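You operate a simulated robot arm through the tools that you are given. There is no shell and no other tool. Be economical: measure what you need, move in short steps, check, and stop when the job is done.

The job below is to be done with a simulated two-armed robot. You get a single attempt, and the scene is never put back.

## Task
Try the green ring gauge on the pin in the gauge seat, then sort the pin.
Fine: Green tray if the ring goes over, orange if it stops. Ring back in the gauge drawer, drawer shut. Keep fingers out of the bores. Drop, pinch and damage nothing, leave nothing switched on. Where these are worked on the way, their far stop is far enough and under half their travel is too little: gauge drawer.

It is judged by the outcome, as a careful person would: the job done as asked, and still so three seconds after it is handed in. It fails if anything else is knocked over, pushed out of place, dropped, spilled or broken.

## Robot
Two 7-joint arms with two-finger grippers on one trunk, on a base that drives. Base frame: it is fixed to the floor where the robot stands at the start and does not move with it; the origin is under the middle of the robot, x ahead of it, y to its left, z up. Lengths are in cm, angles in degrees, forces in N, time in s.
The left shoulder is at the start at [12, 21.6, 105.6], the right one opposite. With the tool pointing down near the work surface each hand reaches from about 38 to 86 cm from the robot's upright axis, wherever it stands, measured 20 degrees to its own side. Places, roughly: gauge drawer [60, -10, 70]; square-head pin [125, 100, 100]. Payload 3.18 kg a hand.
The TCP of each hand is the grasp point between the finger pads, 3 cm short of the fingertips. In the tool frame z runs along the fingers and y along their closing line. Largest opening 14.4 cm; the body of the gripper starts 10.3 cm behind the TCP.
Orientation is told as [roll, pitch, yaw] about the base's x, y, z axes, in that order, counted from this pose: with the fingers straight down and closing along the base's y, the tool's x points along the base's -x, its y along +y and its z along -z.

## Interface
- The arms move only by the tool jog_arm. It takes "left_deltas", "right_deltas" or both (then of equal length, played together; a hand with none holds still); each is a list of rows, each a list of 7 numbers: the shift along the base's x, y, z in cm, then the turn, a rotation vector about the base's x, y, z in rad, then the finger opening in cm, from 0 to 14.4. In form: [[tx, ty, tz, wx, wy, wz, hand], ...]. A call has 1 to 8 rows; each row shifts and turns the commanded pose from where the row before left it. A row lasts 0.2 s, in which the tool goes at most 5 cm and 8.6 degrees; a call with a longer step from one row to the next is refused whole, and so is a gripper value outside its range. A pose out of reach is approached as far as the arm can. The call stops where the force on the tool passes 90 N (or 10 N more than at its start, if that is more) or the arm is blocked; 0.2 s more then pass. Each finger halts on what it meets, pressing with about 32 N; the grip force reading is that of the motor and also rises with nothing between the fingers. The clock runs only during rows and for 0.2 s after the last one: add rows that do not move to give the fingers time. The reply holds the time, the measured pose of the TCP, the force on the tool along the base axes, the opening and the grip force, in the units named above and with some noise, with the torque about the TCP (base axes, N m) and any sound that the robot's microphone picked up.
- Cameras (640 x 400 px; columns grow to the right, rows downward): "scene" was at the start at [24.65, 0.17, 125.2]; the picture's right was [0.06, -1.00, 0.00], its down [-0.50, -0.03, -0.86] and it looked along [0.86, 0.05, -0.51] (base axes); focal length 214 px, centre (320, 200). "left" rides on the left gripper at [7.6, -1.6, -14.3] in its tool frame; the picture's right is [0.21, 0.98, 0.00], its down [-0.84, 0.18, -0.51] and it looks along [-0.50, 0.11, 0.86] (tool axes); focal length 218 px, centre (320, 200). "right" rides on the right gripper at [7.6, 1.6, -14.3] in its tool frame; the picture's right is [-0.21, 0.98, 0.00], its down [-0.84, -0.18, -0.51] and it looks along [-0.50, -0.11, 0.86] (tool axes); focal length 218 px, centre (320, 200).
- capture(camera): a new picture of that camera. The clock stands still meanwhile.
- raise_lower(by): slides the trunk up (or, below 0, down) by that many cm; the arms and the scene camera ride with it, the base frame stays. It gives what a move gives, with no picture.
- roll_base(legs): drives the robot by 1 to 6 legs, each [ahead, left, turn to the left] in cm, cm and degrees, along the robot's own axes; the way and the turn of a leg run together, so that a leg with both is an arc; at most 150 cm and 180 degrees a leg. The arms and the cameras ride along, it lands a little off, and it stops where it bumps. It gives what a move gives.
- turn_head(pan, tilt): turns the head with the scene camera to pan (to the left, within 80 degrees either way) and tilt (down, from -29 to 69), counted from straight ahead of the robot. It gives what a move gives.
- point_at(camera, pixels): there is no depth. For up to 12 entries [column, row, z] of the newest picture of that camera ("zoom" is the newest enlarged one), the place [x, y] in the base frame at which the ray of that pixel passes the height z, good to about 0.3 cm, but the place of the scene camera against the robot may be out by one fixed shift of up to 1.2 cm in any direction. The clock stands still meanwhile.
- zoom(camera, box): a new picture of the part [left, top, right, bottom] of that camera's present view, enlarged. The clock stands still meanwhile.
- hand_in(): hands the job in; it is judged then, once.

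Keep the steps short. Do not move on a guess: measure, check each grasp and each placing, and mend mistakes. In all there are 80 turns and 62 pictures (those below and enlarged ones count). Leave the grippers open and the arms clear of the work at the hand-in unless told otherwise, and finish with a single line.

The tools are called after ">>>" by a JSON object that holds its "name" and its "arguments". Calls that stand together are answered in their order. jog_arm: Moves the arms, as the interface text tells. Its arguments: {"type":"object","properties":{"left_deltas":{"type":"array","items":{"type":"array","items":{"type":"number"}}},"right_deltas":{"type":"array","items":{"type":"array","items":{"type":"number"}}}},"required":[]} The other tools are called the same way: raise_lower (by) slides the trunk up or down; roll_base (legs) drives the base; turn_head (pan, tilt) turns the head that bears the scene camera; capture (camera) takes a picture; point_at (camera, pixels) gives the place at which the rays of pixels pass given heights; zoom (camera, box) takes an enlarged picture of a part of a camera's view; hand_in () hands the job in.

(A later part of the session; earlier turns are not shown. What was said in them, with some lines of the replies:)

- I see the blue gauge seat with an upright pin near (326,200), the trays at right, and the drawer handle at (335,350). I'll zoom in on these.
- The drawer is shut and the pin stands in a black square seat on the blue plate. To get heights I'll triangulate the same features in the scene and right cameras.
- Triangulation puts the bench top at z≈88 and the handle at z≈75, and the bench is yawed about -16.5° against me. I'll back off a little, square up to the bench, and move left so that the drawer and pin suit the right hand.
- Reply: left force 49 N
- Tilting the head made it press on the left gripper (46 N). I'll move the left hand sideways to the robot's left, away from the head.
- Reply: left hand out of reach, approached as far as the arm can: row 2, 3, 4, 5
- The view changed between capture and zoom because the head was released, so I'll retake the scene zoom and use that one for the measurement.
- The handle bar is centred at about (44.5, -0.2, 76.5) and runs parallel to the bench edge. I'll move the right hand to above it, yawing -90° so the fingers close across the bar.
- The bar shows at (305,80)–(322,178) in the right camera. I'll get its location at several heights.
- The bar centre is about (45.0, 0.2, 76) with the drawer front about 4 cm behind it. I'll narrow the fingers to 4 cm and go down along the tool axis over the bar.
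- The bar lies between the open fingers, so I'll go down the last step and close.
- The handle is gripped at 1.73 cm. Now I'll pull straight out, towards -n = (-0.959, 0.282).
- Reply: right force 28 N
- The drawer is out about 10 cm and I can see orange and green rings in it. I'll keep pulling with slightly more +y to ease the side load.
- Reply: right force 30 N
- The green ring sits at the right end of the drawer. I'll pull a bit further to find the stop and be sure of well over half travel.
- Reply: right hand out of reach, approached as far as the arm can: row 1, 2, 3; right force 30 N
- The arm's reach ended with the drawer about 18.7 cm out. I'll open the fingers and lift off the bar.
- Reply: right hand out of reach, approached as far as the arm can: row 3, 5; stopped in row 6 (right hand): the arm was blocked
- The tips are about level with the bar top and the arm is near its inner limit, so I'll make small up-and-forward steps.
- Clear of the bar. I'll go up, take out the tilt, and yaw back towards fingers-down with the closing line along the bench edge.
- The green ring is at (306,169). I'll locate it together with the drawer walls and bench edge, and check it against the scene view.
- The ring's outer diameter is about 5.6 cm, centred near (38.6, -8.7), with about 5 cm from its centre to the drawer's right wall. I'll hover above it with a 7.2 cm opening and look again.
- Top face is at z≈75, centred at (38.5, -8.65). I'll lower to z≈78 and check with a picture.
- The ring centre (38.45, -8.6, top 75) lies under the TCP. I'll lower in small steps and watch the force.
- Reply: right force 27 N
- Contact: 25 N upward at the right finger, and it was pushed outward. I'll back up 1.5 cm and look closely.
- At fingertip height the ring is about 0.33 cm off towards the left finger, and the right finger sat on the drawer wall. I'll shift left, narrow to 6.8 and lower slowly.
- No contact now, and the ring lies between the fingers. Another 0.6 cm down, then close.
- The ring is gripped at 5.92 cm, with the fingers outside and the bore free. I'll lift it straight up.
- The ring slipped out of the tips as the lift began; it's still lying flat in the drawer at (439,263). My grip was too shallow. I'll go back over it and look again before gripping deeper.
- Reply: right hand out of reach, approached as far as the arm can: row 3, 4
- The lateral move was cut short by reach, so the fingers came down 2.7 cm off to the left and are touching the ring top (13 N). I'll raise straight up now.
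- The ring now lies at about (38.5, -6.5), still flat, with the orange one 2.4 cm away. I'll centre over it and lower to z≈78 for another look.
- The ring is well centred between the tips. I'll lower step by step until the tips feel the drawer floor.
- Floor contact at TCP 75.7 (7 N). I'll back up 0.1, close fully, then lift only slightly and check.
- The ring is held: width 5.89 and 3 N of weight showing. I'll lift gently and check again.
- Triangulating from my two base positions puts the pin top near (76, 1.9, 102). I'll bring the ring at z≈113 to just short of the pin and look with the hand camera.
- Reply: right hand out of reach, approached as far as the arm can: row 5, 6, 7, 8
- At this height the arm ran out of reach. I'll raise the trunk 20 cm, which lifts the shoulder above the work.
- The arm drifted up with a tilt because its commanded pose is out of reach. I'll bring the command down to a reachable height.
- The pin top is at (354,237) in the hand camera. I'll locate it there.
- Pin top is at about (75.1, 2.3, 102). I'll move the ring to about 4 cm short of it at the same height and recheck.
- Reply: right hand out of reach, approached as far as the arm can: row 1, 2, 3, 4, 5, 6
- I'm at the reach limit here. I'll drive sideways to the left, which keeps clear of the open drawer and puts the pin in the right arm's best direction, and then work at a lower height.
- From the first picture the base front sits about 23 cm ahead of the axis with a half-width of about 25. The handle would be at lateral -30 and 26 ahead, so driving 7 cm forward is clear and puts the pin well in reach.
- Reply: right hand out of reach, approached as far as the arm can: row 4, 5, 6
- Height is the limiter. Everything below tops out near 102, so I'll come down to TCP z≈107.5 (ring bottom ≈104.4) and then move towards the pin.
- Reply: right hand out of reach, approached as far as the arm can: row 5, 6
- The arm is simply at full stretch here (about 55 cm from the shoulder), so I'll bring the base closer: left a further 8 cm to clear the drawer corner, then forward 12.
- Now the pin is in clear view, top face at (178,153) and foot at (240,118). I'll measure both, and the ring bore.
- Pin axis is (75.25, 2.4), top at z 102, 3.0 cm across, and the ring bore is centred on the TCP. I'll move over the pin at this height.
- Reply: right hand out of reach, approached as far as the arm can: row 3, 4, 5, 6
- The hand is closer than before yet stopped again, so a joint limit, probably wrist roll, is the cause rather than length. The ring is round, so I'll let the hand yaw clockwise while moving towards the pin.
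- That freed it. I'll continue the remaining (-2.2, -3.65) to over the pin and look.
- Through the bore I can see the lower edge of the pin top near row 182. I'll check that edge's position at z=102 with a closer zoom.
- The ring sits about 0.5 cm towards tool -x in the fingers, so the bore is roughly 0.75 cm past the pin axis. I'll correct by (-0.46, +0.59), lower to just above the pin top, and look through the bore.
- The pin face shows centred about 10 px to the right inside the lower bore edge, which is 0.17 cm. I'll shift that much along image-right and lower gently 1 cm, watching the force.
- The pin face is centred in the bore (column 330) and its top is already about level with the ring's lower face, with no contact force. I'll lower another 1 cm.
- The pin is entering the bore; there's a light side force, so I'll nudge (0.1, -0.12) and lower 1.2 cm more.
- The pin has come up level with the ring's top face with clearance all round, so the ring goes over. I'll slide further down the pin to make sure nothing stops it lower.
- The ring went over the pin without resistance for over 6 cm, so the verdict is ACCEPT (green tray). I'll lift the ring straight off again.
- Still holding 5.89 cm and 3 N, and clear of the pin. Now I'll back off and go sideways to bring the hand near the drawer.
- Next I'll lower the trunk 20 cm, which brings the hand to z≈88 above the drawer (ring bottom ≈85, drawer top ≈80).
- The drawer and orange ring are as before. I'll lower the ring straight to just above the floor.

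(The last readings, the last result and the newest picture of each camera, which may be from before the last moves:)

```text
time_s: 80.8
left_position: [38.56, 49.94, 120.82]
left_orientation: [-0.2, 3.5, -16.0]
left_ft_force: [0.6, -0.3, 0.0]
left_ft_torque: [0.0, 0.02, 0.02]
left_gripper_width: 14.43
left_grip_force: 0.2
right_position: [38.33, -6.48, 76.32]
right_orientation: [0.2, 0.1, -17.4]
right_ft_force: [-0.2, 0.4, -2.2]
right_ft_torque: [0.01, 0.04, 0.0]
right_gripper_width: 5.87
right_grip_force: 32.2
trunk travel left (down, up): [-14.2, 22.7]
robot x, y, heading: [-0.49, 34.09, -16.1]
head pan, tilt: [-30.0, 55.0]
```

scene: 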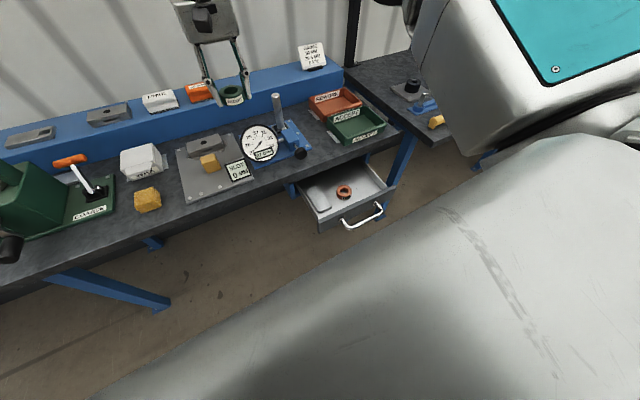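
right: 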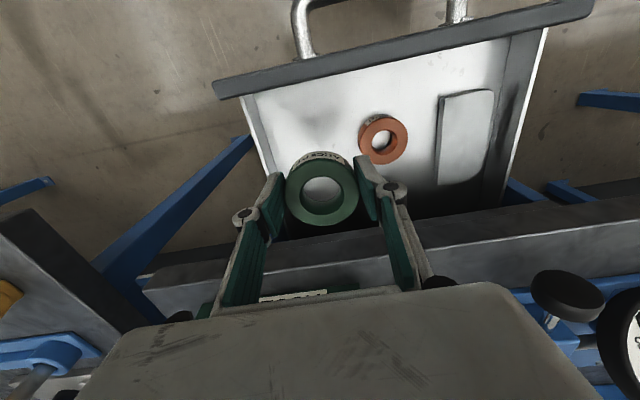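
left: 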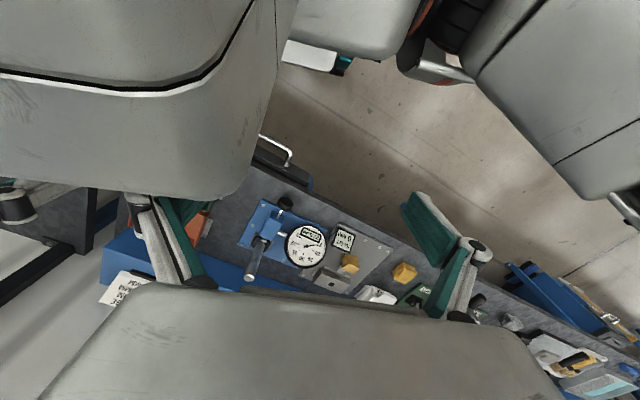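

>>> {"name": "jog_arm", "arguments": {"right_deltas": [[0, 0, -0.3, 0, 0, 0, 3], [0, 0, -0.25, 0, 0, 0, 3], [0, 0, 0, 0, 0, 0, 3]]}}

```text
time_s: 81.6
left_position: [38.47, 50.07, 120.96]
left_orientation: [-0.2, 3.4, -16.0]
left_ft_force: [0.1, 0.4, -0.2]
left_ft_torque: [0.02, 0.01, 0.0]
left_gripper_width: 14.37
left_grip_force: 0.1
right_position: [38.28, -6.46, 75.95]
right_orientation: [0.3, -0.2, -17.5]
right_ft_force: [-2.6, -3.8, 12.0]
right_ft_torque: [-0.22, 0.36, 0.03]
right_gripper_width: 5.89
right_grip_force: 32.0
trunk travel left (down, up): [-14.2, 22.7]
robot x, y, heading: [-0.02, 33.97, -16.4]
head pan, tilt: [-30.0, 55.0]
```

The ring is on the drawer floor (12 N). I'll ease up a little, open to 6.8 and rise.

>>> {"name": "jog_arm", "arguments": {"right_deltas": [[0, 0, 0.15, 0, 0, 0, 3], [0, 0, 0, 0, 0, 0, 6.8], [0, 0, 0, 0, 0, 0, 6.8], [0, 0, 0.6, 0, 0, 0, 6.8], [0, 0, 1.5, 0, 0, 0, 6.8], [0, 0, 3, 0, 0, 0, 6.8], [0, 0, 4, 0, 0, 0, 6.8], [0, 0, 4, 0, 0, 0, 6.8]]}}

>>> {"name": "capture", "arguments": {"camera": "right"}}

```text
time_s: 83.4
left_position: [38.39, 50.0, 120.84]
left_orientation: [-0.2, 3.4, -15.9]
left_ft_force: [-0.3, -0.4, -0.2]
left_ft_torque: [0.01, -0.04, 0.01]
left_gripper_width: 14.41
left_grip_force: 0.1
right_position: [38.12, -6.26, 88.95]
right_orientation: [0.3, 0.0, -17.6]
right_ft_force: [0.4, -0.9, 0.2]
right_ft_torque: [0.02, -0.04, 0.03]
right_gripper_width: 6.81
right_grip_force: 0.2
trunk travel left (down, up): [-14.2, 22.7]
robot x, y, heading: [-0.35, 34.0, -16.3]
head pan, tilt: [-30.0, 55.0]
```

```text
9 pictures are left
```

right: 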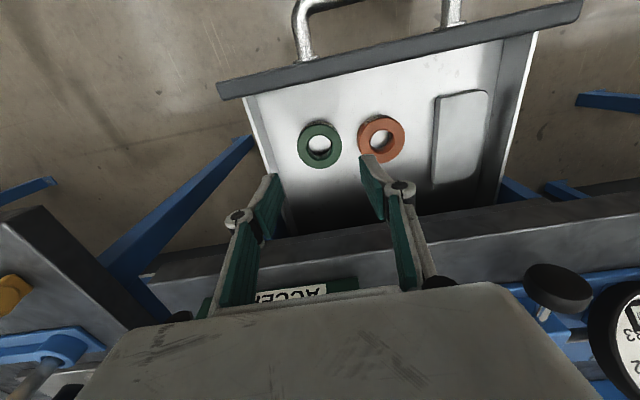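

The green ring is back in the drawer, bore clear. I'll back the base up 12 cm so the hand can get in front of the handle, close the fingers and move over.

>>> {"name": "roll_base", "arguments": {"legs": [[-12, 0, 0]]}}

>>> {"name": "jog_arm", "arguments": {"right_deltas": [[-0.6, 1.8, 0, 0, 0, 0, 0.3], [-0.6, 1.8, 0, 0, 0, 0, 0.3], [-0.6, 1.9, 0, 0, 0, 0, 0.3], [-0.5, 1.9, 0, 0, 0, 0, 0.3], [-0.5, 1.9, 0, 0, 0, 0, 0.3]]}}

>>> {"name": "capture", "arguments": {"camera": "right"}}

```text
time_s: 84.7
left_position: [27.32, 53.29, 120.81]
left_orientation: [-0.2, 3.5, -15.8]
left_ft_force: [-1.0, 0.1, 0.2]
left_ft_torque: [0.03, 0.0, 0.04]
left_gripper_width: 14.39
left_grip_force: 0.1
right_position: [27.26, -3.16, 88.95]
right_orientation: [0.3, -0.1, -17.5]
right_ft_force: [-0.6, -0.3, 0.9]
right_ft_torque: [-0.03, 0.0, -0.02]
right_gripper_width: 6.8
right_grip_force: 0.1
trunk travel left (down, up): [-14.2, 22.7]
robot x, y, heading: [-11.21, 37.4, -16.0]
head pan, tilt: [-30.0, 55.0]
```

```text
time_s: 85.9
left_position: [27.24, 53.19, 120.79]
left_orientation: [-0.3, 3.5, -15.8]
left_ft_force: [0.5, -0.6, -0.1]
left_ft_torque: [-0.01, 0.01, -0.01]
left_gripper_width: 14.41
left_grip_force: 0.2
right_position: [24.3, 6.26, 88.71]
right_orientation: [0.4, 0.0, -17.4]
right_ft_force: [-0.1, 0.1, -0.4]
right_ft_torque: [-0.03, -0.02, 0.0]
right_gripper_width: 0.3
right_grip_force: 0.1
trunk travel left (down, up): [-14.2, 22.7]
robot x, y, heading: [-11.49, 37.33, -16.2]
head pan, tilt: [-30.0, 55.0]
```

```text
8 pictures are left
```

right: 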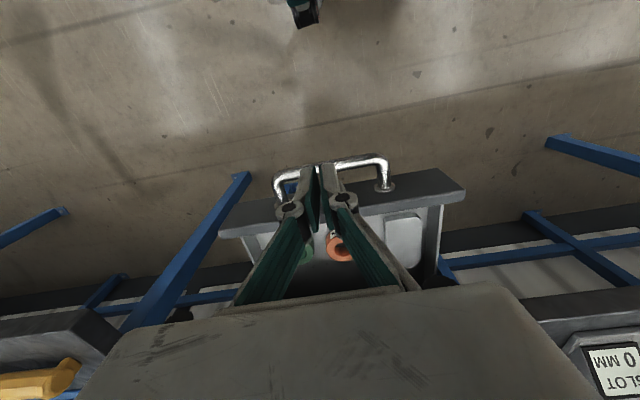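

>>> {"name": "point_at", "arguments": {"camera": "right", "pixels": [[285, 172, 76], [378, 158, 76], [332, 164, 76], [283, 190, 76], [386, 188, 76]]}}

```text
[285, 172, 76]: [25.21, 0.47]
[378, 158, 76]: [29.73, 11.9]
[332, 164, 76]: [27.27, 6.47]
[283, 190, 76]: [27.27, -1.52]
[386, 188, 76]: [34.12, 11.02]
```

The bar is 3.0 cm ahead of the closed fingers. I'll lower to z≈77.5 in front of it.

>>> {"name": "jog_arm", "arguments": {"right_deltas": [[0, 0, -2.5, 0, 0, 0, 0.3], [0, 0, -2.5, 0, 0, 0, 0.3], [0, 0, -2.5, 0, 0, 0, 0.3], [0, 0, -2.5, 0, 0, 0, 0.3], [0, 0, -1.5, 0, 0, 0, 0.3]]}}

```text
time_s: 87.1
left_position: [27.27, 53.18, 120.83]
left_orientation: [-0.2, 3.6, -15.7]
left_ft_force: [0.0, -0.3, 0.1]
left_ft_torque: [0.02, 0.01, -0.02]
left_gripper_width: 14.37
left_grip_force: 0.0
right_position: [24.2, 6.18, 77.47]
right_orientation: [0.4, 0.0, -17.4]
right_ft_force: [0.6, 0.6, -0.4]
right_ft_torque: [0.01, -0.03, -0.04]
right_gripper_width: 0.31
right_grip_force: 0.0
trunk travel left (down, up): [-14.2, 22.7]
robot x, y, heading: [-11.81, 37.5, -16.4]
head pan, tilt: [-30.0, 55.0]
```

Now push forward along the rail direction.

>>> {"name": "jog_arm", "arguments": {"right_deltas": [[0.96, -0.29, 0, 0, 0, 0, 0.3], [1.44, -0.43, 0, 0, 0, 0, 0.3], [1.92, -0.57, 0, 0, 0, 0, 0.3], [1.92, -0.57, 0, 0, 0, 0, 0.3], [1.92, -0.57, 0, 0, 0, 0, 0.3], [1.92, -0.57, 0, 0, 0, 0, 0.3], [1.92, -0.57, 0, 0, 0, 0, 0.3], [1.92, -0.57, 0, 0, 0, 0, 0.3]]}}

```text
time_s: 88.9
left_position: [27.32, 53.18, 120.91]
left_orientation: [-0.1, 3.5, -15.8]
left_ft_force: [0.1, 0.5, 0.0]
left_ft_torque: [-0.03, 0.05, -0.04]
left_gripper_width: 14.36
left_grip_force: 0.0
right_position: [38.32, 1.88, 77.54]
right_orientation: [0.3, 0.0, -17.3]
right_ft_force: [0.8, 0.7, -0.4]
right_ft_torque: [0.03, -0.01, -0.01]
right_gripper_width: 0.31
right_grip_force: 0.1
trunk travel left (down, up): [-14.2, 22.7]
robot x, y, heading: [-11.47, 37.29, -16.4]
head pan, tilt: [-30.0, 55.0]
```

>>> {"name": "jog_arm", "arguments": {"right_deltas": [[1.44, -0.43, 0, 0, 0, 0, 0.3], [0.96, -0.29, 0, 0, 0, 0, 0.3], [0.77, -0.23, 0, 0, 0, 0, 0.3]]}}

>>> {"name": "capture", "arguments": {"camera": "right"}}

```text
time_s: 89.7
left_position: [27.28, 53.22, 120.72]
left_orientation: [-0.2, 3.5, -15.7]
left_ft_force: [-0.6, 0.7, -0.1]
left_ft_torque: [-0.02, 0.04, 0.01]
left_gripper_width: 14.39
left_grip_force: 0.0
right_position: [41.46, 1.24, 77.38]
right_orientation: [0.3, 0.0, -17.3]
right_ft_force: [-0.2, 0.9, -0.3]
right_ft_torque: [0.0, 0.01, 0.0]
right_gripper_width: 0.32
right_grip_force: 0.1
trunk travel left (down, up): [-14.2, 22.7]
robot x, y, heading: [-11.37, 37.23, -16.1]
head pan, tilt: [-30.0, 55.0]
```

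```text
7 pictures are left
```

right: 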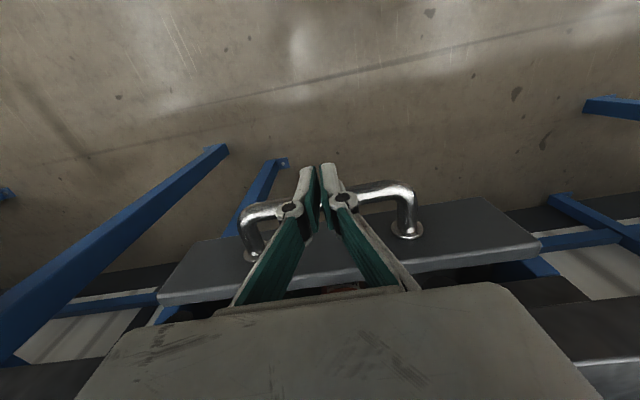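

The drawer follows and is nearly shut, with about 2 cm to go. I'll push gently until the stop is felt.

>>> {"name": "jog_arm", "arguments": {"right_deltas": [[0.57, -0.17, 0, 0, 0, 0, 0.3], [0.48, -0.14, 0, 0, 0, 0, 0.3], [0.48, -0.14, 0, 0, 0, 0, 0.3], [0.29, -0.09, 0, 0, 0, 0, 0.3]]}}

```text
time_s: 90.7
left_position: [27.25, 53.15, 120.92]
left_orientation: [-0.1, 3.4, -15.8]
left_ft_force: [0.5, 0.3, -0.4]
left_ft_torque: [-0.01, 0.0, -0.04]
left_gripper_width: 14.4
left_grip_force: 0.1
right_position: [43.1, 0.76, 77.4]
right_orientation: [0.3, 0.1, -17.4]
right_ft_force: [-7.2, 2.4, 2.8]
right_ft_torque: [0.02, 0.08, -0.14]
right_gripper_width: 0.26
right_grip_force: 0.0
trunk travel left (down, up): [-14.2, 22.7]
robot x, y, heading: [-11.86, 37.01, -16.1]
head pan, tilt: [-30.0, 55.0]
```

Force is rising (7 N), which suggests the stop. One more small push to confirm.

>>> {"name": "jog_arm", "arguments": {"right_deltas": [[0.38, -0.11, 0, 0, 0, 0, 0.3], [0.2, -0.06, 0, 0, 0, 0, 0.3]]}}

```text
time_s: 91.3
left_position: [26.94, 53.3, 120.89]
left_orientation: [-0.2, 3.3, -15.8]
left_ft_force: [-0.3, -0.3, 0.5]
left_ft_torque: [0.04, 0.02, 0.01]
left_gripper_width: 14.38
left_grip_force: 0.1
right_position: [43.06, 0.57, 77.2]
right_orientation: [0.2, 0.7, -17.6]
right_ft_force: [-32.8, 13.5, 0.6]
right_ft_torque: [-0.14, 0.86, -0.11]
right_gripper_width: 0.03
right_grip_force: 0.1
trunk travel left (down, up): [-14.2, 22.7]
robot x, y, heading: [-11.58, 37.04, -16.2]
head pan, tilt: [-30.0, 55.0]
```

That's the hard stop (33 N, no movement), so the drawer is shut. I'll back off and rise, and meanwhile take tray positions from the last scene picture.

>>> {"name": "jog_arm", "arguments": {"right_deltas": [[-1.9, 0.57, 0, 0, 0, 0, 3], [-1.9, 0.57, 0, 0, 0, 0, 3], [-1.9, 0.57, 3, 0, 0, 0, 4], [0, 0, 4.5, 0, 0, 0, 6], [0, 0, 4.5, 0, 0, 0, 6], [0, 0, 4.5, 0, 0, 0, 6], [0, 0, 4.5, 0, 0, 0, 6], [0, 0, 4.5, 0, 0, 0, 6]]}}

>>> {"name": "point_at", "arguments": {"camera": "scene", "pixels": [[327, 121, 92], [365, 107, 92], [387, 126, 92], [345, 142, 92], [357, 125, 88.5], [283, 96, 102]]}}

>>> {"name": "zoom", "arguments": {"camera": "scene", "box": [220, 60, 460, 260]}}

```text
time_s: 93.1
left_position: [27.22, 53.38, 120.96]
left_orientation: [-0.3, 3.4, -15.8]
left_ft_force: [-0.7, 0.1, 0.1]
left_ft_torque: [0.0, -0.03, -0.02]
left_gripper_width: 14.39
left_grip_force: 0.1
right_position: [38.19, 2.03, 103.01]
right_orientation: [0.2, -0.1, -17.4]
right_ft_force: [-0.5, -0.6, 0.0]
right_ft_torque: [-0.01, -0.01, 0.03]
right_gripper_width: 5.99
right_grip_force: 0.1
trunk travel left (down, up): [-14.2, 22.7]
robot x, y, heading: [-11.73, 37.26, -16.1]
head pan, tilt: [-30.0, 55.0]
```

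```text
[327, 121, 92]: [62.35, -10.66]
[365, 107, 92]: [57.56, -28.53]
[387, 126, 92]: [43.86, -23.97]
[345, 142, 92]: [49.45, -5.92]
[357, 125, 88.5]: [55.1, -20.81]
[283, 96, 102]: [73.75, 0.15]
```

```text
2.00 times, centred on (340, 160) of scene
5 turns are left
```

zoom: 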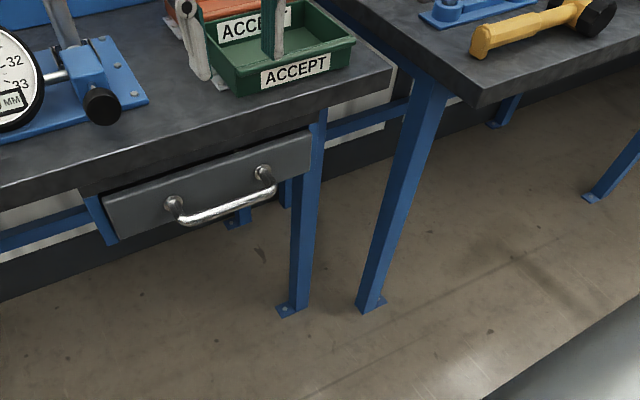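

Five turns are left, so I'll group calls. The drawer looks shut, handle against the bench line. Next: raise the trunk, drive to the spot that already worked for the pin, yaw the hand, come over the pin with open fingers, and take a picture.

>>> {"name": "raise_lower", "arguments": {"by": 20}}

>>> {"name": "roll_base", "arguments": {"legs": [[0, 26, 0], [30.5, 0, 0]]}}

>>> {"name": "jog_arm", "arguments": {"right_deltas": [[0, 0, -3, 0, 0, -0.12, 8], [0, 0, -3, 0, 0, -0.12, 8], [0, 0, -3, 0, 0, -0.12, 8], [0, 0, -3, 0, 0, -0.12, 8], [0, 0, -3, 0, 0, -0.12, 8]]}}

>>> {"name": "jog_arm", "arguments": {"right_deltas": [[0.06, -2.6, 0, 0, 0, 0, 8], [0.06, -2.6, 0, 0, 0, 0, 8], [0.06, -2.6, 0, 0, 0, 0, 8], [0.06, -2.6, 0, 0, 0, 0, 8], [0.06, -2.6, 0, 0, 0, 0, 8], [0.06, -2.6, 0, 0, 0, 0, 8], [0, 0, 0, 0, 0, 0, 8]]}}

>>> {"name": "capture", "arguments": {"camera": "right"}}

```text
time_s: 95.2
left_position: [17.99, 55.85, 146.42]
left_orientation: [-0.4, -10.9, -15.7]
left_ft_force: [0.3, -0.4, 0.8]
left_ft_torque: [0.0, 0.03, -0.02]
left_gripper_width: 14.42
left_grip_force: 0.0
right_position: [38.25, 2.13, 122.94]
right_orientation: [0.3, 0.0, -17.3]
right_ft_force: [0.4, -0.1, 0.0]
right_ft_torque: [-0.02, 0.01, -0.01]
right_gripper_width: 6.03
right_grip_force: 0.2
trunk travel left (down, up): [-34.2, 2.7]
robot x, y, heading: [-11.22, 37.38, -16.2]
head pan, tilt: [-30.0, 55.0]
```

```text
time_s: 99.8
left_position: [54.63, 72.26, 146.32]
left_orientation: [-0.4, -11.1, -15.6]
left_ft_force: [0.7, -0.2, 0.2]
left_ft_torque: [0.02, -0.01, 0.01]
left_gripper_width: 14.39
left_grip_force: 0.1
right_position: [75.0, 18.7, 122.84]
right_orientation: [0.3, -0.1, -17.2]
right_ft_force: [-0.6, -0.4, -0.2]
right_ft_torque: [0.0, 0.0, -0.02]
right_gripper_width: 6.02
right_grip_force: 0.0
trunk travel left (down, up): [-34.2, 2.7]
robot x, y, heading: [25.24, 53.63, -15.9]
head pan, tilt: [-30.0, 55.0]
```

```text
time_s: 101.0
left_position: [54.74, 72.23, 146.38]
left_orientation: [-0.4, -11.0, -15.6]
left_ft_force: [0.2, 0.1, -0.1]
left_ft_torque: [0.05, 0.02, -0.04]
left_gripper_width: 14.41
left_grip_force: 0.0
right_position: [75.11, 18.7, 107.79]
right_orientation: [0.3, 0.0, -51.7]
right_ft_force: [0.5, 0.6, 0.0]
right_ft_torque: [0.03, 0.05, 0.01]
right_gripper_width: 7.98
right_grip_force: 0.1
trunk travel left (down, up): [-34.2, 2.7]
robot x, y, heading: [24.69, 53.7, -15.9]
head pan, tilt: [-30.0, 55.0]
```

```text
time_s: 102.6
left_position: [54.57, 72.43, 146.4]
left_orientation: [-0.5, -11.0, -15.5]
left_ft_force: [0.2, 0.2, 0.1]
left_ft_torque: [0.0, -0.01, -0.04]
left_gripper_width: 14.38
left_grip_force: 0.0
right_position: [75.33, 3.04, 107.9]
right_orientation: [0.2, 0.0, -51.6]
right_ft_force: [-0.7, 0.3, 0.5]
right_ft_torque: [-0.04, -0.01, -0.01]
right_gripper_width: 8.0
right_grip_force: 0.0
trunk travel left (down, up): [-34.2, 2.7]
robot x, y, heading: [25.24, 53.73, -15.9]
head pan, tilt: [-30.0, 55.0]
```

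```text
5 pictures are left
4 turns are left
```

right: 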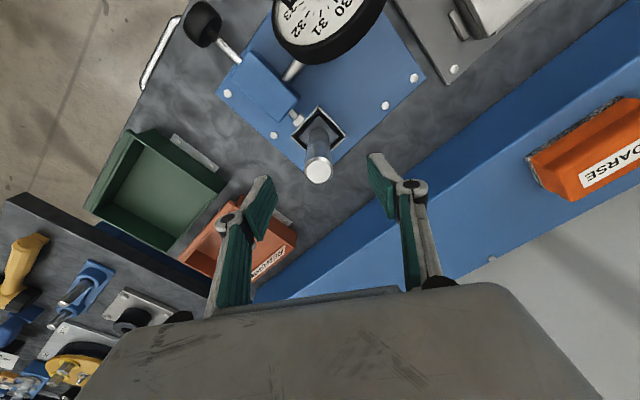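

The hand is over the pin (75.25, 2.4) and the tray is in view at (155,195). I'll correct 0.6 cm, lower with the fingers at 6 cm, grip, lift slowly, and take the tray's position from this picture.

>>> {"name": "point_at", "arguments": {"camera": "right", "pixels": [[318, 171, 102], [130, 132, 92.5], [228, 182, 92.5], [165, 250, 92.5], [85, 207, 92.5], [158, 195, 89], [136, 150, 89], [214, 192, 89], [168, 240, 89], [98, 205, 89]]}}

>>> {"name": "jog_arm", "arguments": {"right_deltas": [[-0.08, -0.6, 0, 0, 0, 0, 6], [0, 0, 0, 0, 0, 0, 6], [0, 0, -2, 0, 0, 0, 6], [0, 0, -2, 0, 0, 0, 6], [0, 0, -2, 0, 0, 0, 6], [0, 0, -2, 0, 0, 0, 6], [0, 0, -1.5, 0, 0, 0, 6], [0, 0, -0.9, 0, 0, 0, 6]]}}

>>> {"name": "jog_arm", "arguments": {"right_deltas": [[0, 0, 0, 0, 0, 0, 1], [0, 0, 0, 0, 0, 0, 1], [0, 0, 0, 0, 0, 0, 1], [0, 0, 0, 0, 0, 0, 1], [0, 0, 0.3, 0, 0, 0, 1], [0, 0, 0.5, 0, 0, 0, 1], [0, 0, 0.7, 0, 0, 0, 1]]}}

>>> {"name": "jog_arm", "arguments": {"right_deltas": [[0, 0, 1, 0, 0, 0, 1], [0, 0, 1.5, 0, 0, 0, 1], [0, 0, 2, 0, 0, 0, 1], [0, 0, 2, 0, 0, 0, 1], [0, 0, 2, 0, 0, 0, 1], [0, 0, 2, 0, 0, 0, 1], [0, 0, 1.5, 0, 0, 0, 1], [0, 0, 1, 0, 0, 0, 1]]}}

>>> {"name": "capture", "arguments": {"camera": "right"}}

>>> {"name": "zoom", "arguments": {"camera": "scene", "box": [200, 20, 440, 180]}}

```text
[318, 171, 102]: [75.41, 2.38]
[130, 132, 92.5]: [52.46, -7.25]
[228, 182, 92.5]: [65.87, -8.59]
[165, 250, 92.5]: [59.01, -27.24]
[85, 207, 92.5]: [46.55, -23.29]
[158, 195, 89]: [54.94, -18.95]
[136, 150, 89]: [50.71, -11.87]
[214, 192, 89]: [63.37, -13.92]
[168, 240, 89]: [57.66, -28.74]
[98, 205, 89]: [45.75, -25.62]
```

```text
time_s: 104.4
left_position: [54.74, 72.35, 146.53]
left_orientation: [-0.4, -11.0, -15.7]
left_ft_force: [0.1, -0.4, -0.9]
left_ft_torque: [0.0, 0.02, 0.04]
left_gripper_width: 14.39
left_grip_force: 0.1
right_position: [75.29, 2.47, 97.51]
right_orientation: [0.3, 0.0, -51.7]
right_ft_force: [0.1, 0.1, 0.6]
right_ft_torque: [0.02, 0.01, 0.05]
right_gripper_width: 5.99
right_grip_force: 0.2
trunk travel left (down, up): [-34.2, 2.7]
robot x, y, heading: [25.16, 53.67, -16.0]
head pan, tilt: [-30.0, 55.0]
```

```text
time_s: 106.0
left_position: [54.73, 72.31, 146.35]
left_orientation: [-0.4, -11.0, -15.6]
left_ft_force: [0.0, -0.3, 0.3]
left_ft_torque: [0.0, 0.0, 0.01]
left_gripper_width: 14.41
left_grip_force: 0.0
right_position: [75.23, 2.56, 98.82]
right_orientation: [0.3, 0.1, -51.6]
right_ft_force: [0.5, -0.2, -9.5]
right_ft_torque: [0.01, 0.02, -0.01]
right_gripper_width: 2.96
right_grip_force: 32.3
trunk travel left (down, up): [-34.2, 2.7]
robot x, y, heading: [25.3, 53.81, -16.0]
head pan, tilt: [-30.0, 55.0]
```

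```text
time_s: 107.8
left_position: [54.62, 72.35, 146.41]
left_orientation: [-0.4, -11.0, -15.6]
left_ft_force: [0.8, 0.3, 0.0]
left_ft_torque: [-0.02, -0.01, 0.01]
left_gripper_width: 14.44
left_grip_force: 0.0
right_position: [75.18, 2.46, 111.89]
right_orientation: [0.3, 0.2, -51.7]
right_ft_force: [0.4, 0.5, -9.4]
right_ft_torque: [0.02, 0.05, -0.03]
right_gripper_width: 2.93
right_grip_force: 31.7
trunk travel left (down, up): [-34.2, 2.7]
robot x, y, heading: [24.88, 53.83, -16.2]
head pan, tilt: [-30.0, 55.0]
```

```text
4 pictures are left
```

right: 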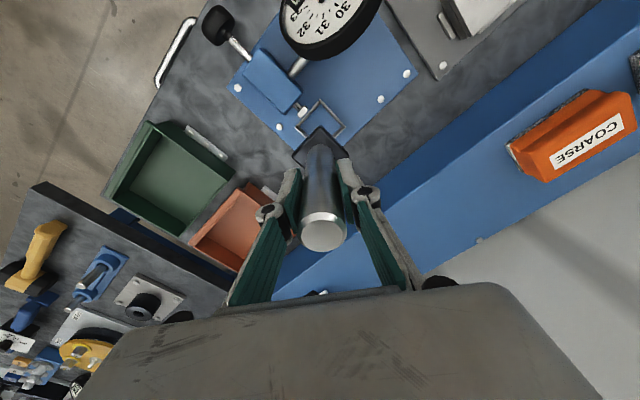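

```text
2.50 times, centred on (320, 100) of scene
3 turns are left
```

zoom: 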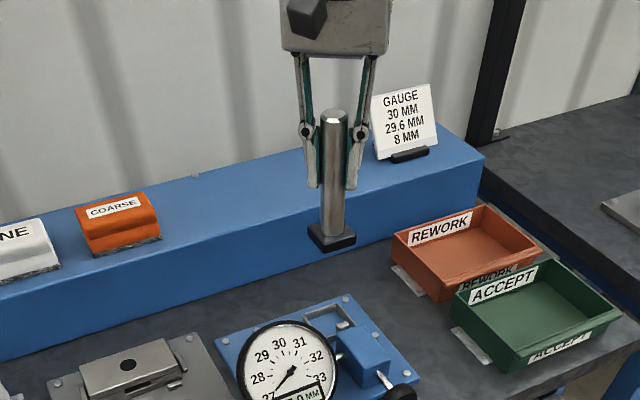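

The pin is out of its seat and held (2.93 cm, 9.4 N), standing on a square black foot that will stand well in the tray. I'll measure the tray from this new height, then drive the base back and right to bring the pin above the green tray, and take pictures.

>>> {"name": "point_at", "arguments": {"camera": "right", "pixels": [[150, 122, 90], [150, 122, 94], [236, 170, 90], [236, 170, 94], [182, 236, 90], [182, 236, 94], [103, 193, 90], [103, 193, 94], [168, 183, 88], [168, 183, 90]]}}

>>> {"name": "roll_base", "arguments": {"legs": [[-14, 0, 0], [0, -26.5, 0]]}}

>>> {"name": "capture", "arguments": {"camera": "right"}}

>>> {"name": "zoom", "arguments": {"camera": "scene", "box": [220, 20, 460, 180]}}

>>> {"name": "point_at", "arguments": {"camera": "zoom", "pixels": [[280, 240, 103], [280, 300, 90], [320, 300, 90], [360, 300, 90], [320, 260, 90], [320, 340, 90]]}}

>>> {"name": "point_at", "arguments": {"camera": "right", "pixels": [[320, 100, 90], [320, 140, 90], [320, 180, 90], [260, 100, 90], [260, 140, 90], [260, 180, 90], [380, 100, 90], [380, 140, 90], [380, 180, 90], [320, 60, 90]]}}

```text
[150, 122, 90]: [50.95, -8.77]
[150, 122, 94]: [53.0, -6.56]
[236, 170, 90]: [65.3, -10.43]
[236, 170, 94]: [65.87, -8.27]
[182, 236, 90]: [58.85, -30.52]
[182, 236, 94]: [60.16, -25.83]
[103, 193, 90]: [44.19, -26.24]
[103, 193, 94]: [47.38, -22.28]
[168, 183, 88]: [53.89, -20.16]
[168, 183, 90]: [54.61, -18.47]
```

```text
time_s: 111.7
left_position: [34.09, 50.17, 146.46]
left_orientation: [-0.3, -11.0, -15.8]
left_ft_force: [0.1, 0.3, -0.3]
left_ft_torque: [0.02, 0.01, 0.03]
left_gripper_width: 14.38
left_grip_force: 0.0
right_position: [54.52, -19.67, 111.88]
right_orientation: [0.2, 0.1, -51.7]
right_ft_force: [-0.5, -0.1, -9.6]
right_ft_torque: [0.03, 0.01, 0.01]
right_gripper_width: 2.96
right_grip_force: 31.8
trunk travel left (down, up): [-34.2, 2.7]
robot x, y, heading: [4.56, 31.73, -16.0]
head pan, tilt: [-30.0, 55.0]
```

```text
2 pictures are left
```

right: 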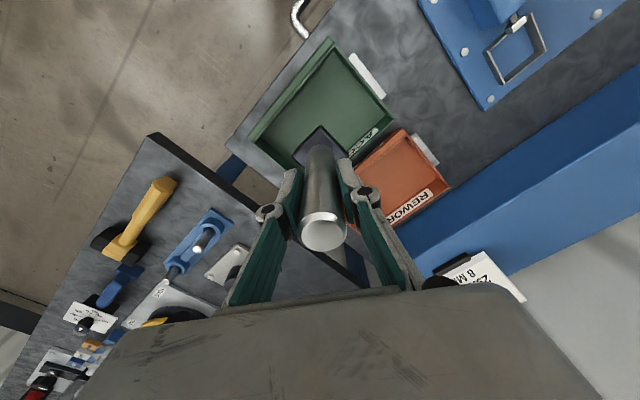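

```text
2.50 times, centred on (340, 100) of scene
```

zoom: 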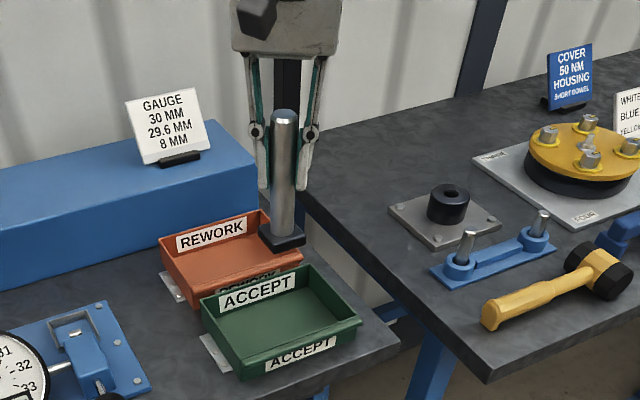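

```text
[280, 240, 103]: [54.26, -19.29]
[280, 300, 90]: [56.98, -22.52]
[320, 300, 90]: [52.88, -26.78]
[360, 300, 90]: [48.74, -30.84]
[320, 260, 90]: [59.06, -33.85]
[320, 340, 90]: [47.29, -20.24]
```

```text
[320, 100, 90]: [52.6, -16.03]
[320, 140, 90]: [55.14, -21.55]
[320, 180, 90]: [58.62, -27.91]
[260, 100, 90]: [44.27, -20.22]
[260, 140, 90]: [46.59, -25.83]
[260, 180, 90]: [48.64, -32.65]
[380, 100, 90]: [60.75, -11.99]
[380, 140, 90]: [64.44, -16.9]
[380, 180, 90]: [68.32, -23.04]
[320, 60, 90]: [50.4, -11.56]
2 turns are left
```

The pin hangs just past the tray centre, and two views put that centre at about (53.5, -18.2). I'll shift (-1.0, +1.45), lower most of the way, then finish in small separate steps so the contact shows in the force.

>>> {"name": "jog_arm", "arguments": {"right_deltas": [[-0.5, 0.72, 0, 0, 0, 0, 1], [-0.5, 0.73, 0, 0, 0, 0, 1], [0, 0, -1.5, 0, 0, 0, 1], [0, 0, -2.2, 0, 0, 0, 1], [0, 0, -2.3, 0, 0, 0, 1], [0, 0, -2.3, 0, 0, 0, 1], [0, 0, -2, 0, 0, 0, 1], [0, 0, -1.7, 0, 0, 0, 1]]}}

>>> {"name": "jog_arm", "arguments": {"right_deltas": [[0, 0, -0.7, 0, 0, 0, 1], [0, 0, -0.6, 0, 0, 0, 1], [0, 0, -0.5, 0, 0, 0, 1], [0, 0, -0.3, 0, 0, 0, 1]]}}

>>> {"name": "jog_arm", "arguments": {"right_deltas": [[0, 0, -0.3, 0, 0, 0, 1]]}}

>>> {"name": "jog_arm", "arguments": {"right_deltas": [[0, 0, -0.3, 0, 0, 0, 1]]}}

>>> {"name": "jog_arm", "arguments": {"right_deltas": [[0, 0, -0.3, 0, 0, 0, 1]]}}

>>> {"name": "zoom", "arguments": {"camera": "scene", "box": [240, 60, 400, 170]}}

>>> {"name": "capture", "arguments": {"camera": "right"}}

```text
time_s: 113.5
left_position: [34.09, 50.08, 146.41]
left_orientation: [-0.5, -10.9, -15.7]
left_ft_force: [-0.6, -0.1, 0.2]
left_ft_torque: [0.04, 0.04, -0.01]
left_gripper_width: 14.39
left_grip_force: 0.1
right_position: [53.52, -18.17, 99.99]
right_orientation: [0.3, 0.1, -51.8]
right_ft_force: [0.1, 0.3, -9.1]
right_ft_torque: [0.05, 0.02, 0.03]
right_gripper_width: 2.93
right_grip_force: 31.9
trunk travel left (down, up): [-34.2, 2.7]
robot x, y, heading: [4.11, 31.8, -16.3]
head pan, tilt: [-30.0, 55.0]
```

```text
time_s: 114.5
left_position: [34.07, 50.17, 146.44]
left_orientation: [-0.4, -10.9, -15.7]
left_ft_force: [-0.1, 0.2, 0.0]
left_ft_torque: [0.01, 0.01, -0.01]
left_gripper_width: 14.39
left_grip_force: 0.1
right_position: [53.5, -18.15, 97.75]
right_orientation: [0.3, 0.1, -51.7]
right_ft_force: [0.2, -1.2, -9.6]
right_ft_torque: [0.02, 0.03, -0.02]
right_gripper_width: 2.93
right_grip_force: 32.3
trunk travel left (down, up): [-34.2, 2.7]
robot x, y, heading: [4.49, 31.59, -16.1]
head pan, tilt: [-30.0, 55.0]
```

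```text
time_s: 114.9
left_position: [34.03, 50.19, 146.44]
left_orientation: [-0.4, -10.9, -15.6]
left_ft_force: [-0.8, -0.2, -0.3]
left_ft_torque: [-0.01, -0.02, 0.02]
left_gripper_width: 14.39
left_grip_force: 0.1
right_position: [53.49, -18.32, 97.52]
right_orientation: [0.2, 0.1, -51.6]
right_ft_force: [-0.3, -0.3, -10.6]
right_ft_torque: [0.03, 0.06, 0.0]
right_gripper_width: 2.98
right_grip_force: 32.1
trunk travel left (down, up): [-34.2, 2.7]
robot x, y, heading: [4.57, 31.66, -16.2]
head pan, tilt: [-30.0, 55.0]
```

```text
time_s: 115.3
left_position: [34.12, 50.16, 146.31]
left_orientation: [-0.4, -11.0, -15.8]
left_ft_force: [0.8, 0.2, 0.7]
left_ft_torque: [0.01, -0.01, -0.05]
left_gripper_width: 14.39
left_grip_force: 0.0
right_position: [53.66, -18.23, 97.25]
right_orientation: [0.3, 0.2, -51.8]
right_ft_force: [0.0, -0.7, -8.3]
right_ft_torque: [0.03, 0.03, 0.02]
right_gripper_width: 2.94
right_grip_force: 32.2
trunk travel left (down, up): [-34.2, 2.7]
robot x, y, heading: [4.35, 31.47, -16.4]
head pan, tilt: [-30.0, 55.0]
```

```text
time_s: 115.7
left_position: [34.01, 50.15, 146.46]
left_orientation: [-0.5, -11.0, -15.7]
left_ft_force: [0.2, 0.1, 0.7]
left_ft_torque: [-0.01, -0.01, 0.0]
left_gripper_width: 14.42
left_grip_force: 0.0
right_position: [53.55, -18.35, 96.91]
right_orientation: [0.3, 0.0, -51.7]
right_ft_force: [-0.5, -0.4, -6.9]
right_ft_torque: [-0.02, 0.12, 0.01]
right_gripper_width: 2.95
right_grip_force: 32.1
trunk travel left (down, up): [-34.2, 2.7]
robot x, y, heading: [4.78, 31.66, -16.0]
head pan, tilt: [-30.0, 55.0]
```

```text
3.64 times, centred on (320, 115) of scene
```

zoom: 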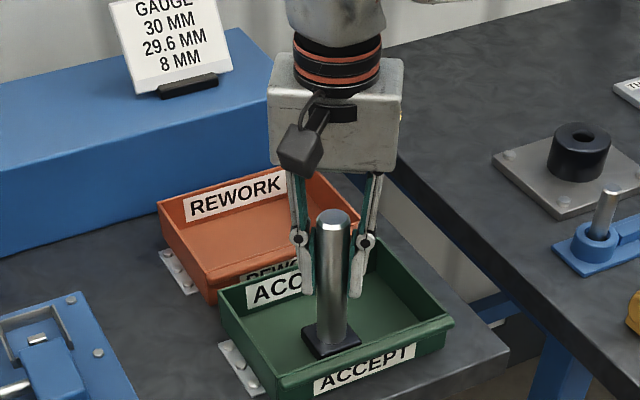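

```text
refused: no pictures are left
1 turns are left
```

The pin stands upright well inside the green tray, and the force shows first floor contact (weight down from 9.4 to 6.9 N). I'll settle it 0.3 cm, open, rise straight up, and hand in.

Result: the green ring slid freely over the pin, so the pin goes in the green tray, and the ring is back in the shut drawer.

>>> {"name": "jog_arm", "arguments": {"right_deltas": [[0, 0, -0.15, 0, 0, 0, 1], [0, 0, -0.15, 0, 0, 0, 1], [0, 0, 0, 0, 0, 0, 1], [0, 0, 0, 0, 0, 0, 3.4], [0, 0, 0, 0, 0, 0, 4.2], [0, 0, 0, 0, 0, 0, 6], [0, 0, 0, 0, 0, 0, 6]]}}

>>> {"name": "jog_arm", "arguments": {"right_deltas": [[0, 0, 1, 0, 0, 0, 6], [0, 0, 2, 0, 0, 0, 6], [0, 0, 2.5, 0, 0, 0, 6], [0, 0, 2.5, 0, 0, 0, 6], [0, 0, 2.5, 0, 0, 0, 6], [0, 0, 2.5, 0, 0, 0, 8], [0, 0, 1.5, 0, 0, 0, 10], [0, 0, 0, 0, 0, 0, 12]]}}

>>> {"name": "hand_in", "arguments": {}}

```text
time_s: 117.3
left_position: [33.93, 50.2, 146.27]
left_orientation: [-0.4, -11.0, -15.6]
left_ft_force: [0.1, -0.3, -0.1]
left_ft_torque: [0.02, 0.02, 0.02]
left_gripper_width: 14.43
left_grip_force: 0.0
right_position: [53.53, -18.31, 96.6]
right_orientation: [0.2, 0.1, -51.7]
right_ft_force: [-0.6, -0.4, 0.1]
right_ft_torque: [0.01, 0.05, -0.03]
right_gripper_width: 6.01
right_grip_force: 0.0
trunk travel left (down, up): [-34.2, 2.7]
robot x, y, heading: [4.52, 31.4, -16.3]
head pan, tilt: [-30.0, 55.0]
```

```text
time_s: 119.1
left_position: [33.98, 50.14, 146.5]
left_orientation: [-0.4, -11.1, -15.7]
left_ft_force: [-0.1, -0.3, -0.1]
left_ft_torque: [0.0, 0.02, 0.01]
left_gripper_width: 14.38
left_grip_force: 0.0
right_position: [53.37, -18.18, 111.19]
right_orientation: [0.2, 0.1, -51.7]
right_ft_force: [0.7, 0.7, 1.0]
right_ft_torque: [0.01, -0.03, 0.01]
right_gripper_width: 12.0
right_grip_force: 0.0
trunk travel left (down, up): [-34.2, 2.7]
robot x, y, heading: [4.33, 31.76, -16.1]
head pan, tilt: [-30.0, 55.0]
```

```text
The job is handed in.
```

Handed in: the ring went over, so the pin was released upright in the green tray (no pictures left to check it after) and the ring is back in the shut drawer, but on the way the ring slipped from a shallow grip in the drawer and a mis-aimed descent pressed the fingers on it (about 13 N), one at the bore's edge.
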